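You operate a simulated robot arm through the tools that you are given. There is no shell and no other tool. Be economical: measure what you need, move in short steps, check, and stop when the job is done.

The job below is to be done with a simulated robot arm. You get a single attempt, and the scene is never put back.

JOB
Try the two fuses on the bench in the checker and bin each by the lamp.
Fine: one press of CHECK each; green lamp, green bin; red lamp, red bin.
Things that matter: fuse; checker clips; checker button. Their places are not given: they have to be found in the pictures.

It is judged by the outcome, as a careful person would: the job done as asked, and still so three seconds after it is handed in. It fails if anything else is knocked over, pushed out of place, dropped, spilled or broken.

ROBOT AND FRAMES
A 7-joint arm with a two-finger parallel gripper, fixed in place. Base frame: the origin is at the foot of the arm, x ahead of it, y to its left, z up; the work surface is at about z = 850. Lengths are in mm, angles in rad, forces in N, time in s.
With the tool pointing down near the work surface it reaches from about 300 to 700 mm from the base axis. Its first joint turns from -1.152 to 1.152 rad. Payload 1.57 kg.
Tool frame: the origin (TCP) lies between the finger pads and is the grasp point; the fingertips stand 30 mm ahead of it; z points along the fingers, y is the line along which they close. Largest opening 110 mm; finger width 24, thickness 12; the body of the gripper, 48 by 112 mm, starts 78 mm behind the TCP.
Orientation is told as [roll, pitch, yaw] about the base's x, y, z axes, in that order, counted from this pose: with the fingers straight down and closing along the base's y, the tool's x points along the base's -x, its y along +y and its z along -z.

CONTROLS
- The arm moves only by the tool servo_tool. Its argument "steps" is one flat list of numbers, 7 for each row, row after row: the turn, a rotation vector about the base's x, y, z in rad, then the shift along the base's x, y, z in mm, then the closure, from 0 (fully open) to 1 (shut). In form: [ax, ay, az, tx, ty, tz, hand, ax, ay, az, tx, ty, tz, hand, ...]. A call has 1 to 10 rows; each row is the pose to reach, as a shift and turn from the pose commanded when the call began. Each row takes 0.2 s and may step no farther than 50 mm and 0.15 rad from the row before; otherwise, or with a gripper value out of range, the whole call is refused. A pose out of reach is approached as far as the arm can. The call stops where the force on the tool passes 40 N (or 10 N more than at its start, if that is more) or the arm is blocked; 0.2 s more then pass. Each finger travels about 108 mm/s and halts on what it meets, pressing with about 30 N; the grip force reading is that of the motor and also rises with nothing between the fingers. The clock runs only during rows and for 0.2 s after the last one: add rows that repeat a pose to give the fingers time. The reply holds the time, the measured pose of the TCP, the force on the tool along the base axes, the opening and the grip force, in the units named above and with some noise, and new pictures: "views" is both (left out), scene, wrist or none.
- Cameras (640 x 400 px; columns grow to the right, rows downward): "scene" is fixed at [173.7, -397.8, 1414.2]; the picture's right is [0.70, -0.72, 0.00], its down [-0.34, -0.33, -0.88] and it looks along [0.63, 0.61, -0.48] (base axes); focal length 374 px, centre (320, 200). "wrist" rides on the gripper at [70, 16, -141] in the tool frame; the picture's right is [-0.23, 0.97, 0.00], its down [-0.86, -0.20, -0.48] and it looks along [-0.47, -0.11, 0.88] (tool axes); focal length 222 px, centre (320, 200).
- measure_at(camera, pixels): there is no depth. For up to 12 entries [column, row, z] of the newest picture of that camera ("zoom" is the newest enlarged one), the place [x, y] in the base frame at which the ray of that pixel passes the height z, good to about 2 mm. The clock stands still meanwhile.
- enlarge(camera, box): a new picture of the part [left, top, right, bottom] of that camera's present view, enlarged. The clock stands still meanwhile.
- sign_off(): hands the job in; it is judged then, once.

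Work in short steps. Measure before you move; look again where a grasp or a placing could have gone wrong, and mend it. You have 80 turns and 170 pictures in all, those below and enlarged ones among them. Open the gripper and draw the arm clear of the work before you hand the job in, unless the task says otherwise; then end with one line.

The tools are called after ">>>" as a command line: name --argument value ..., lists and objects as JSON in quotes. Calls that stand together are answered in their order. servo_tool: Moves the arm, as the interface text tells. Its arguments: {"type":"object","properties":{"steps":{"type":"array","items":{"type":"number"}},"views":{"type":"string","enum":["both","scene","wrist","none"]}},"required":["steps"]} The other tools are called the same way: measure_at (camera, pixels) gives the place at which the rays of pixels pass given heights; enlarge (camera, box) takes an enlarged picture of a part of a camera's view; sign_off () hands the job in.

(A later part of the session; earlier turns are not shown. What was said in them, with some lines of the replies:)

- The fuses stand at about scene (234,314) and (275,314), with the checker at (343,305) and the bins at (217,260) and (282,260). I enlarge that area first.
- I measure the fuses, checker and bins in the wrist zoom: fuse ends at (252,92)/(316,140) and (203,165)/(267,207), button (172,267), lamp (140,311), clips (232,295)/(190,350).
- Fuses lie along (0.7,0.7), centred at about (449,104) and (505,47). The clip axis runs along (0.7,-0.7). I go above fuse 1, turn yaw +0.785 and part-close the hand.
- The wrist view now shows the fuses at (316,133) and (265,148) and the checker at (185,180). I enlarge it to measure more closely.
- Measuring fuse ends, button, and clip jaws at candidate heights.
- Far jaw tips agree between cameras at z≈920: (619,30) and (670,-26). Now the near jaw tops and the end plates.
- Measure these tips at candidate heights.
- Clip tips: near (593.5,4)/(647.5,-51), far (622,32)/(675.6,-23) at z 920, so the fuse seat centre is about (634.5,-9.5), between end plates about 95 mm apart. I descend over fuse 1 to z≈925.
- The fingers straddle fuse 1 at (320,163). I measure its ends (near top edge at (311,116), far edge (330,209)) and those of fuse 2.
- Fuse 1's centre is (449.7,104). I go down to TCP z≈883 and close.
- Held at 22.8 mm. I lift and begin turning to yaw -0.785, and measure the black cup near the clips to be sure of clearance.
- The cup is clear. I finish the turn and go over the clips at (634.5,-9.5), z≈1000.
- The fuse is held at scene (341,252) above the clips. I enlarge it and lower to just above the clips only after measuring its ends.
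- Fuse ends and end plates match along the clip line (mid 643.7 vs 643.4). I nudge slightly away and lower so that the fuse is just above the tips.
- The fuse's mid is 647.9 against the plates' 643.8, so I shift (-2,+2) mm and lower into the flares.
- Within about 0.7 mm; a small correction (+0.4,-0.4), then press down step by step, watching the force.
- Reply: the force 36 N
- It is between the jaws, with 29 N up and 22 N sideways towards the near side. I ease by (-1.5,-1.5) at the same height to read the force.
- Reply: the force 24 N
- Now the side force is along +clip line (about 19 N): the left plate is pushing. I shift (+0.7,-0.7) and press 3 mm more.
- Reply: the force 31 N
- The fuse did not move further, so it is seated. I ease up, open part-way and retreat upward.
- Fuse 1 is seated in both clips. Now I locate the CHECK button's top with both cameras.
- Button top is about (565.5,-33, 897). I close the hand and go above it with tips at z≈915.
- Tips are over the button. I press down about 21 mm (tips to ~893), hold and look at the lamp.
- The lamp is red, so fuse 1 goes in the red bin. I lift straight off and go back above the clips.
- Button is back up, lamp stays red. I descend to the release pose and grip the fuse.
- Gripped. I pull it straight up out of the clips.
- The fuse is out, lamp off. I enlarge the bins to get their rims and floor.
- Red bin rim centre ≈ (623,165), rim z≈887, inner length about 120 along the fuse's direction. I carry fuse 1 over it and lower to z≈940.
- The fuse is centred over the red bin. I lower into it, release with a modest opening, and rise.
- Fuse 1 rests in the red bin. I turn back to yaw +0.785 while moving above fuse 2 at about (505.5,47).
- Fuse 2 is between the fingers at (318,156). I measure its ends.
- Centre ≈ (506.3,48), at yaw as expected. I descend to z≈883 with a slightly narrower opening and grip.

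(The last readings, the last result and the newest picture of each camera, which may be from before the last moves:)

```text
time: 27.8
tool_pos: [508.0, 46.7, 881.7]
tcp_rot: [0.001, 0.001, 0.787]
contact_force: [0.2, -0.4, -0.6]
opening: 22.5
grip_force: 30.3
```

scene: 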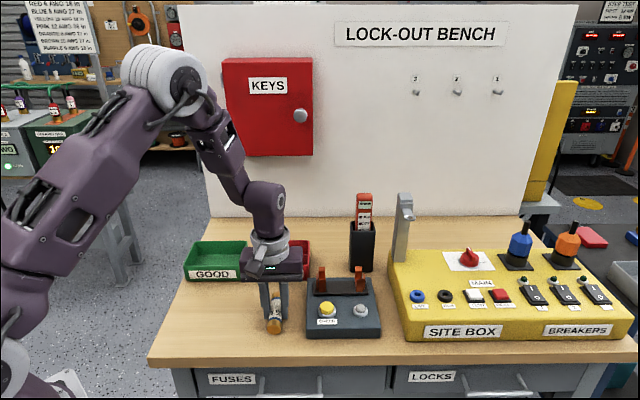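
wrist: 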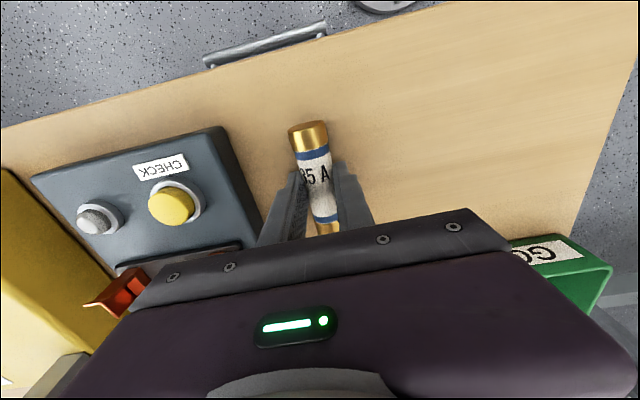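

Gripped. Lift, then turn and move over the clips.

>>> servo_tool --steps '[0, 0, 0, 0, 0, 45, 0.95, 0, 0, 0, 0, 0, 90, 0.95, 0, 0, 0, 0, 0, 125, 0.95, 0, 0, -0.143, 10, -5, 125, 0.95, 0, 0, -0.286, 20, -10, 125, 0.95, 0, 0, -0.429, 30, -15, 125, 0.95, 0, 0, -0.571, 40, -20, 125, 0.95, 0, 0, -0.714, 50, -24, 125, 0.95, 0, 0, -0.857, 60, -28, 125, 0.95, 0, 0, -1.0, 70, -32, 125, 0.95]' --views "none"

>>> servo_tool --steps '[0, 0, -0.143, 15, -7, 0, 0.95, 0, 0, -0.286, 30, -14, 0, 0.95, 0, 0, -0.428, 45, -20, 0, 0.95, 0, 0, -0.57, 57.5, -26.5, 0, 0.95, 0, 0, -0.57, 57.5, -26.5, -23, 0.95, 0, 0, -0.57, 57.5, -26.5, -46, 0.95, 0, 0, -0.57, 57.5, -26.5, -46, 0.95]' --views "wrist"

>>> enlarge --camera "scene" --box '[300, 240, 390, 296]'

```text
time: 30.0
tool_pos: [577.6, 16.4, 1007.6]
tcp_rot: [-0.001, 0.0, -0.217]
contact_force: [0.3, 0.5, -0.9]
opening: 23.6
grip_force: 30.0
```

```text
time: 31.6
tool_pos: [632.5, -9.5, 962.8]
tcp_rot: [0.0, 0.0, -0.784]
contact_force: [-1.0, -0.1, -0.9]
opening: 23.5
grip_force: 29.5
```

wrist: 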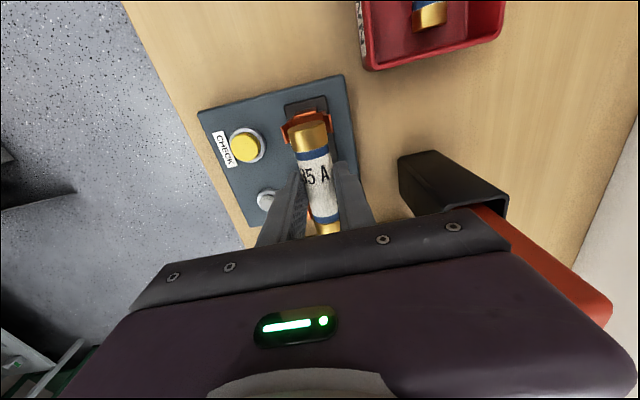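

```text
7.11 times, centred on (345, 268) of scene
```

zoom: 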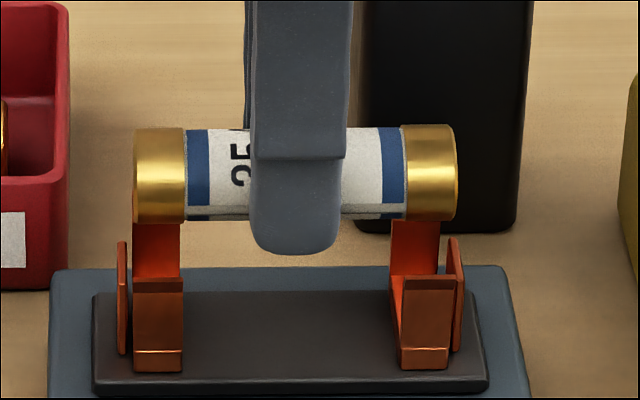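

>>> measure_at --camera "zoom" --pixels '[[132, 177, 940], [457, 173, 940], [128, 248, 912], [449, 245, 912]]'

```text
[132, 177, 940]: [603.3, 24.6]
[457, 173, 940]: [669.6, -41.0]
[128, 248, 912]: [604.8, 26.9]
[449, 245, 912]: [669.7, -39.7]
```

The offset is about 0.7 mm. I shift (-0.5,+0.3) and lower into the flares, then press to TCP ≈ 925.

>>> servo_tool --steps '[0, 0, 0, -0.5, 0.3, -8, 0.95, 0, 0, 0, -0.5, 0.3, -16, 0.95, 0, 0, 0, -0.5, 0.3, -16, 0.95]' --views "none"

>>> enlarge --camera "scene" --box '[300, 240, 390, 296]'

```text
time: 32.4
tool_pos: [635.0, -9.5, 947.7]
tcp_rot: [0.002, 0.0, -0.784]
contact_force: [0.4, 0.3, 0.1]
opening: 23.2
grip_force: 29.9
```

```text
7.11 times, centred on (345, 268) of scene
```

zoom: 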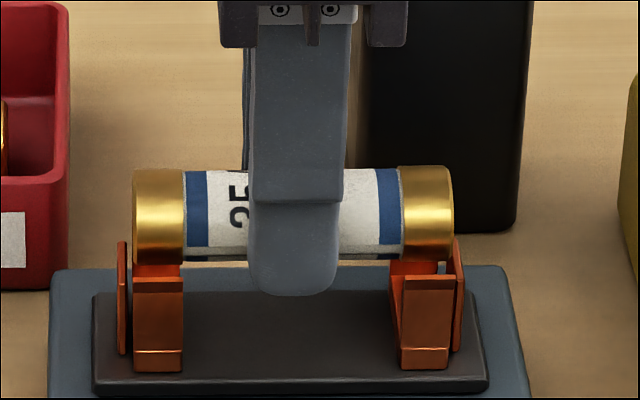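

Fuse spans 132–454 px, about 0.6 mm to the right of ideal. I correct by (-0.4,+0.3) and press down.

>>> servo_tool --steps '[0, 0, 0, -0.4, 0.3, -5, 0.95, 0, 0, 0, -0.4, 0.3, -10, 0.95, 0, 0, 0, -0.4, 0.3, -15, 0.95, 0, 0, 0, -0.4, 0.3, -20, 0.95, 0, 0, 0, -0.4, 0.3, -20, 0.95]' --views "none"

>>> enlarge --camera "scene" --box '[300, 240, 390, 296]'

```text
time: 33.6
tool_pos: [633.1, -9.2, 927.6]
tcp_rot: [0.001, 0.0, -0.784]
contact_force: [-15.7, 1.6, 26.8]
opening: 23.4
grip_force: 29.8
```

```text
7.11 times, centred on (345, 268) of scene
```

zoom: 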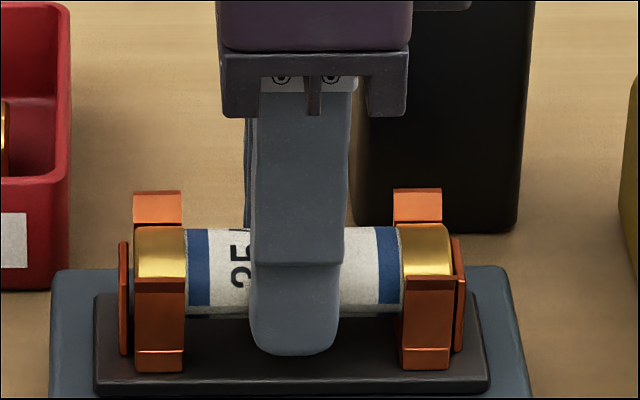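

Nearly seated (top at row 227 vs 225 before), with some side force. I ease (-0.8,0) and press 1.5 mm more.

>>> servo_tool --steps '[0, 0, 0, -0.8, 0, 0, 0.95, 0, 0, 0, -1, 0.1, -1, 0.95, 0, 0, 0, -1, 0.1, -2, 0.95, 0, 0, 0, -1, 0.1, -2, 0.95]' --views "none"

>>> enlarge --camera "scene" --box '[300, 240, 390, 296]'

```text
time: 34.6
tool_pos: [634.1, -10.2, 924.8]
tcp_rot: [0.005, -0.005, -0.784]
contact_force: [3.7, 0.8, 29.4]
opening: 23.4
grip_force: 29.7
```

```text
7.11 times, centred on (345, 268) of scene
```

zoom: 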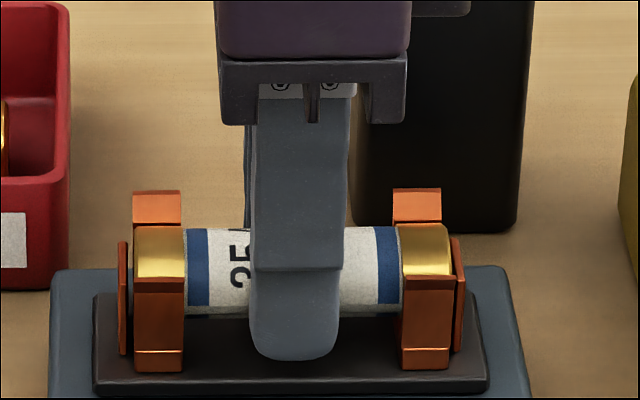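

Fuse 2 is down on the clips with little side force. I release and rise.

>>> servo_tool --steps '[0, 0, 0, 0, 0, 2, 0.95, 0, 0, 0, 0, 0, 2, 0.55, 0, 0, 0, 0, 0, 2, 0.55, 0, 0, 0, 0, 0, 40, 0.55, 0, 0, 0, 0, 0, 85, 0.55, 0, 0, 0, 0, 0, 85, 0.55]' --views "wrist"

>>> enlarge --camera "scene" --box '[290, 240, 395, 346]'

```text
time: 36.0
tool_pos: [632.6, -8.1, 1011.0]
tcp_rot: [0.001, 0.001, -0.784]
contact_force: [-0.9, -0.2, 0.3]
opening: 49.4
grip_force: 0.0
```

wrist: 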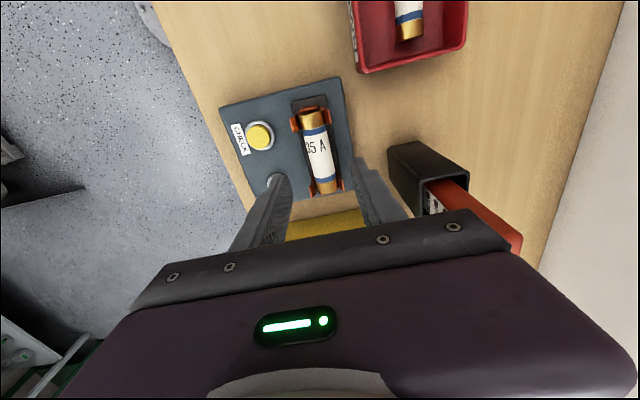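

```text
3.77 times, centred on (342, 293) of scene
```

zoom: 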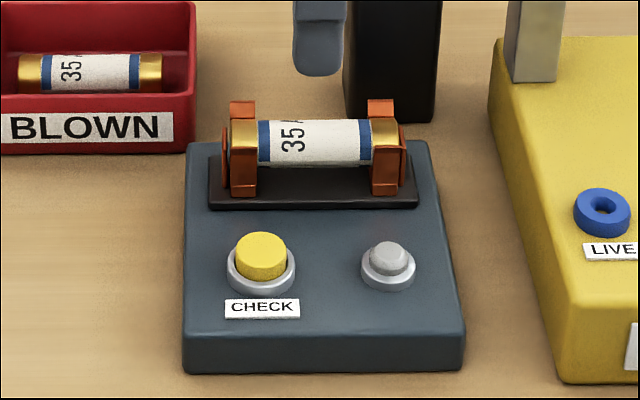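

Fuse 2 is seated level and the checker unmoved. I go to the button with the hand shut, press once, and look.

>>> servo_tool --steps '[0, 0, 0, -35, -12, 0, 1, 0, 0, 0, -69, -23.7, 0, 1, 0, 0, 0, -69, -23.7, -35, 1, 0, 0, 0, -69, -23.7, -67, 1, 0, 0, 0, -69, -23.7, -67, 1, 0, 0, 0, -69, -23.7, -77, 1, 0, 0, 0, -69, -23.7, -82, 1, 0, 0, 0, -69, -23.7, -85, 1, 0, 0, 0, -69, -23.7, -88, 1]' --views "none"

>>> enlarge --camera "scene" --box '[290, 240, 395, 346]'

```text
time: 38.0
tool_pos: [563.5, -33.4, 921.8]
tcp_rot: [-0.002, 0.0, -0.784]
contact_force: [-2.5, -1.9, 4.4]
opening: 0.0
grip_force: 21.3
```

```text
3.77 times, centred on (342, 293) of scene
```

zoom: 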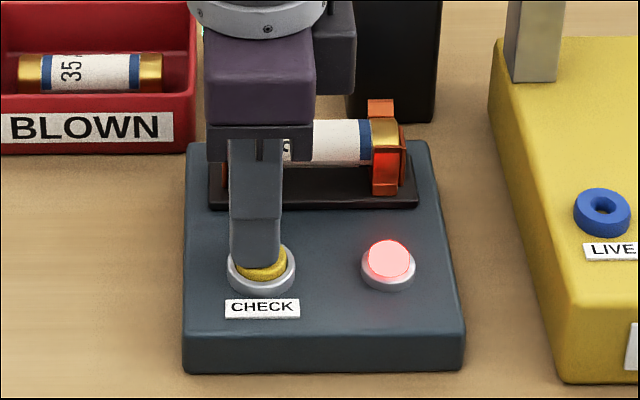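

Red again. I lift straight off and inspect the seating closely before trusting it.

>>> servo_tool --steps '[0, 0, 0, 0, 0, 40, 1, 0, 0, 0, 0, 0, 85, 1, 0, 0, 0, 35, 12, 88, 0.55, 0, 0, 0, 69, 23.7, 88, 0.55, 0, 0, 0, 69, 23.7, 88, 0.55]' --views "none"

>>> enlarge --camera "scene" --box '[310, 255, 380, 320]'

>>> enlarge --camera "wrist" --box '[210, 70, 370, 210]'

```text
time: 39.2
tool_pos: [633.1, -7.2, 1008.8]
tcp_rot: [0.002, 0.0, -0.785]
contact_force: [0.0, 0.4, 0.9]
opening: 49.5
grip_force: 0.1
```

```text
6.15 times, centred on (345, 288) of scene
```

zoom: 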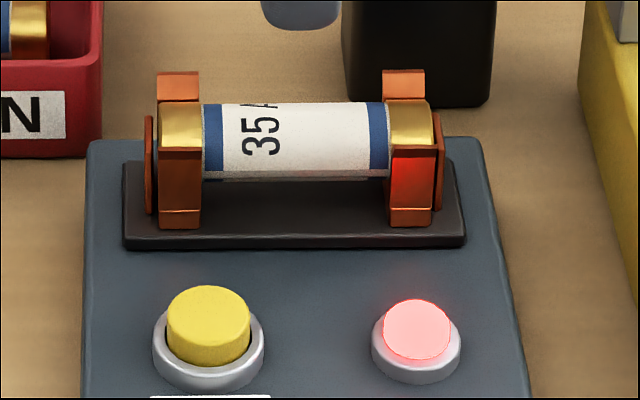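

```text
2.86 times, centred on (290, 140) of wrist
```

zoom: 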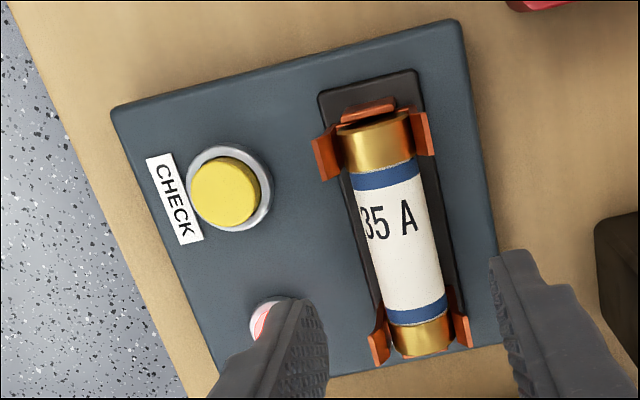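

Both caps are fully in the clips and the lamp is red: fuse 2 is blown too. Before binning it, I look where fuse 1 lies in the red bin.

>>> enlarge --camera "scene" --box '[245, 230, 320, 285]'

```text
7.27 times, centred on (282, 258) of scene
```

zoom: 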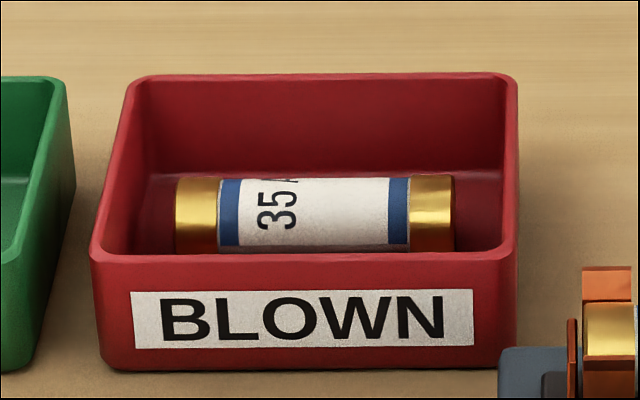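

>>> measure_at --camera "zoom" --pixels '[[176, 213, 867], [455, 213, 867], [315, 178, 878], [315, 250, 888], [315, 262, 888], [315, 75, 888], [315, 173, 855], [94, 255, 888], [513, 255, 888]]'

```text
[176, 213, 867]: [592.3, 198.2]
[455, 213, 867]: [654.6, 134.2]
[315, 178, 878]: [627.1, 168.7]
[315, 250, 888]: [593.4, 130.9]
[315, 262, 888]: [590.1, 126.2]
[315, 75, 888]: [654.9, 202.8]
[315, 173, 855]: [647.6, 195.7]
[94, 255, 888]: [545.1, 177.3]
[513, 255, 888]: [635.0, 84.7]
```

Fuse 1 lies mid-bin. I now grip fuse 2 in the clips and pull it straight up.

>>> servo_tool --steps '[0, 0, 0, 0, 0, -45, 0.55, 0, 0, 0, 0, 0, -82, 0.55, 0, 0, 0, 0, 0, -82, 0.55, 0, 0, 0, 0, 0, -82, 0.95, 0, 0, 0, 0, 0, -82, 0.95, 0, 0, 0, 0, 0, -76, 0.95, 0, 0, 0, 0, 0, -68, 0.95, 0, 0, 0, 0, 0, -55, 0.95, 0, 0, 0, 0, 0, -20, 0.95, 0, 0, 0, 0, 0, 8, 0.95]'

```text
time: 41.4
tool_pos: [633.3, -7.8, 1017.8]
tcp_rot: [0.0, 0.0, -0.784]
contact_force: [0.6, 0.8, -0.8]
opening: 23.3
grip_force: 29.5
```

scene: 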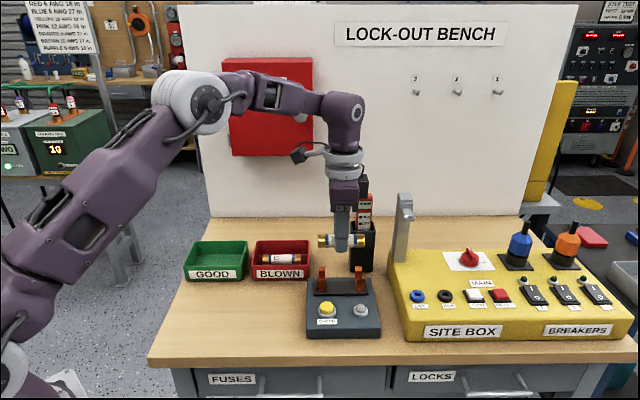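
wrist: 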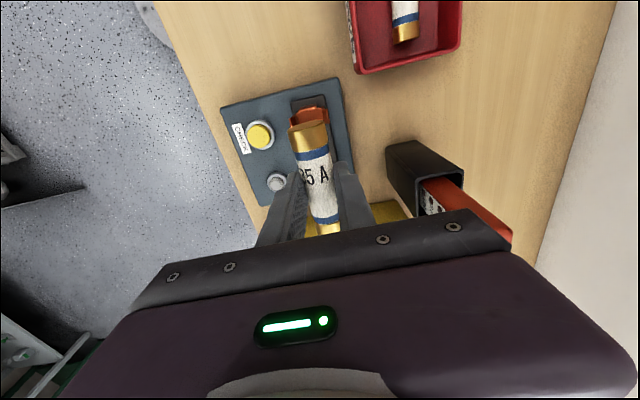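

Fuse 2 is out. I carry it over the near half of the red bin, to (613.5,156), z 940.

>>> servo_tool --steps '[0, 0, 0, -4, 42, 0, 0.95, 0, 0, 0, -9, 84, 0, 0.95, 0, 0, 0, -14, 126, 0, 0.95, 0, 0, 0, -18.6, 164.8, 0, 0.95, 0, 0, 0, -18.6, 164.8, -40, 0.95, 0, 0, 0, -18.6, 164.8, -77, 0.95, 0, 0, 0, -18.6, 164.8, -77, 0.95]'

>>> enlarge --camera "wrist" --box '[210, 60, 410, 240]'

>>> enlarge --camera "scene" --box '[245, 230, 320, 285]'

```text
time: 43.0
tool_pos: [613.0, 158.0, 939.2]
tcp_rot: [0.0, -0.001, -0.784]
contact_force: [0.0, -0.3, -1.9]
opening: 23.2
grip_force: 30.0
```

scene: 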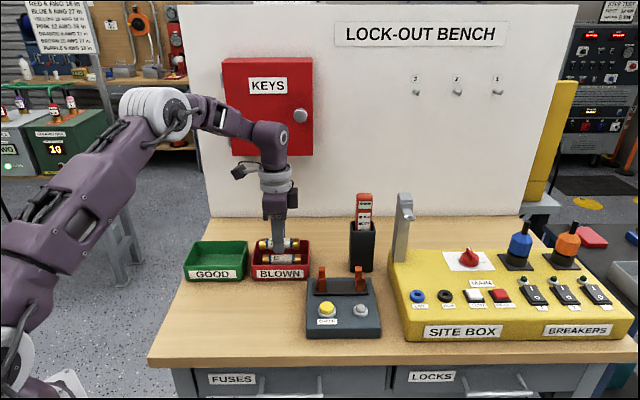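
wrist: 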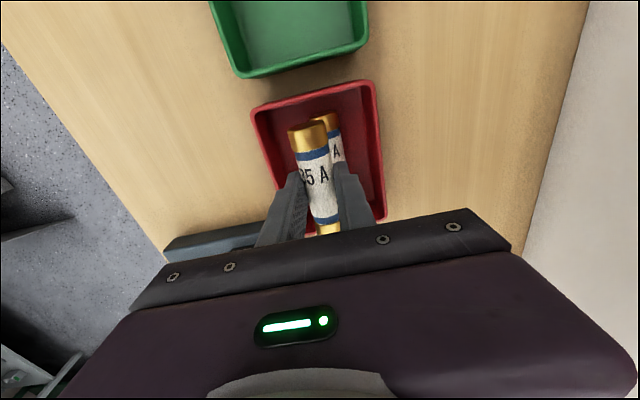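

```text
2.22 times, centred on (310, 150) of wrist
```

zoom: 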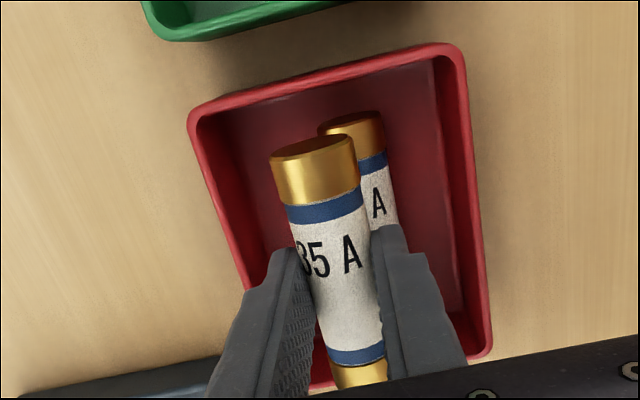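

```text
7.27 times, centred on (282, 258) of scene
```

zoom: 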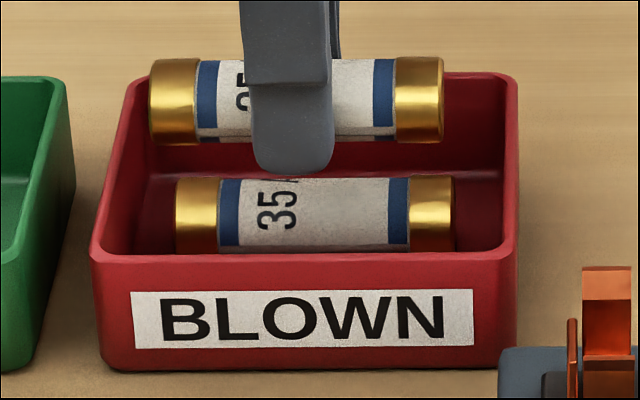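

Fuse 2 is over the near half, with fingers inside the rim. I lower slowly to tips just above fuse 1's top.

>>> servo_tool --steps '[0, 0, 0, 0, 0, -15, 0.95, 0, 0, 0, 0, 0, -26, 0.95, 0, 0, 0, 0, 0, -28, 0.95, 0, 0, 0, 0, 0, -28, 0.95]' --views "wrist"

>>> enlarge --camera "scene" --box '[245, 230, 320, 285]'

```text
time: 44.0
tool_pos: [613.8, 154.2, 911.6]
tcp_rot: [-0.001, -0.001, -0.783]
contact_force: [0.1, 0.9, -0.3]
opening: 23.6
grip_force: 30.7
```

wrist: 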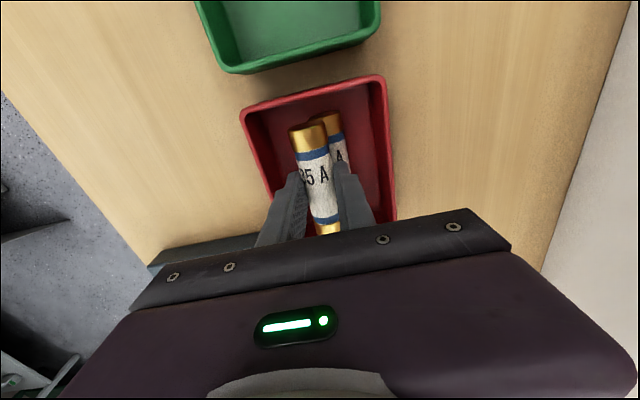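

```text
7.27 times, centred on (282, 258) of scene
```

zoom: 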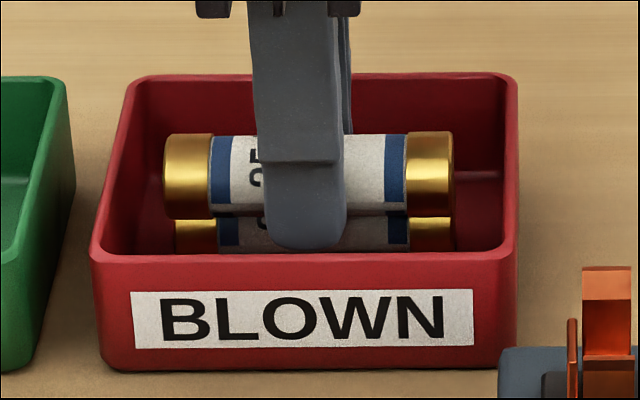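

Clear of everything. I open a little (to about 30 mm) so it settles beside fuse 1, then rise.

>>> servo_tool --steps '[0, 0, 0, 0, 0, 0, 0.72, 0, 0, 0, 0, 0, 0, 0.72, 0, 0, 0, 0, 0, 0, 0.72, 0, 0, 0, 0, 0, 30, 0.72, 0, 0, 0, 0, 0, 75, 0.72, 0, 0, 0, 0, 0, 120, 0.6, 0, 0, 0, 0, 0, 120, 0.5]'

>>> enlarge --camera "scene" --box '[180, 225, 400, 362]'

```text
time: 45.6
tool_pos: [612.2, 155.8, 1031.6]
tcp_rot: [0.0, 0.0, -0.783]
contact_force: [-0.1, 0.4, 0.6]
opening: 55.1
grip_force: 0.0
```

scene: 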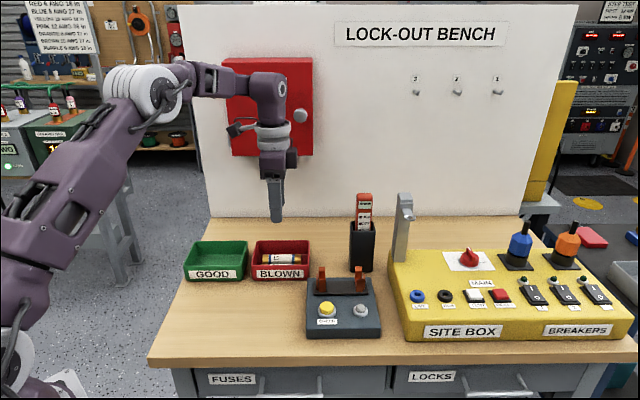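
wrist: 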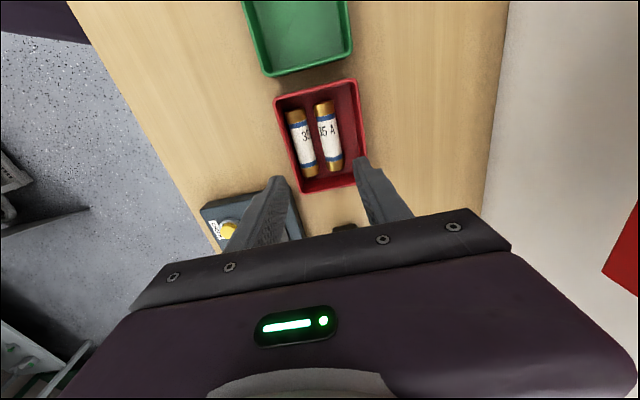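

```text
2.91 times, centred on (290, 294) of scene
```

zoom: 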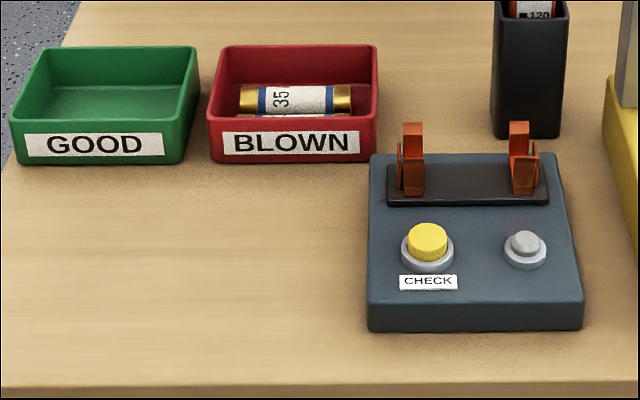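

Both fuses lie flat side by side in the red bin, and nothing else has moved. I rise a little further with the hand open, then hand in.

>>> servo_tool --steps '[0, 0, 0, -20, 0, 40, 0.3, 0, 0, 0, -40, 0, 80, 0.1, 0, 0, 0, -40, 0, 80, 0.0]' --views "scene"

>>> sign_off

```text
time: 46.4
tool_pos: [571.0, 156.6, 1114.3]
tcp_rot: [0.001, 0.0, -0.783]
contact_force: [0.3, 0.1, -0.5]
opening: 109.9
grip_force: 0.1
```

scene: 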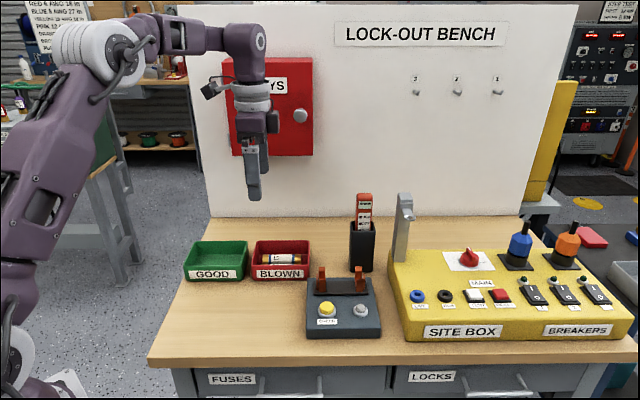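

```text
The job is handed in.
```

I tested each fuse with one press of CHECK; the lamp showed red both times, so both are in the red bin and the green bin is empty.
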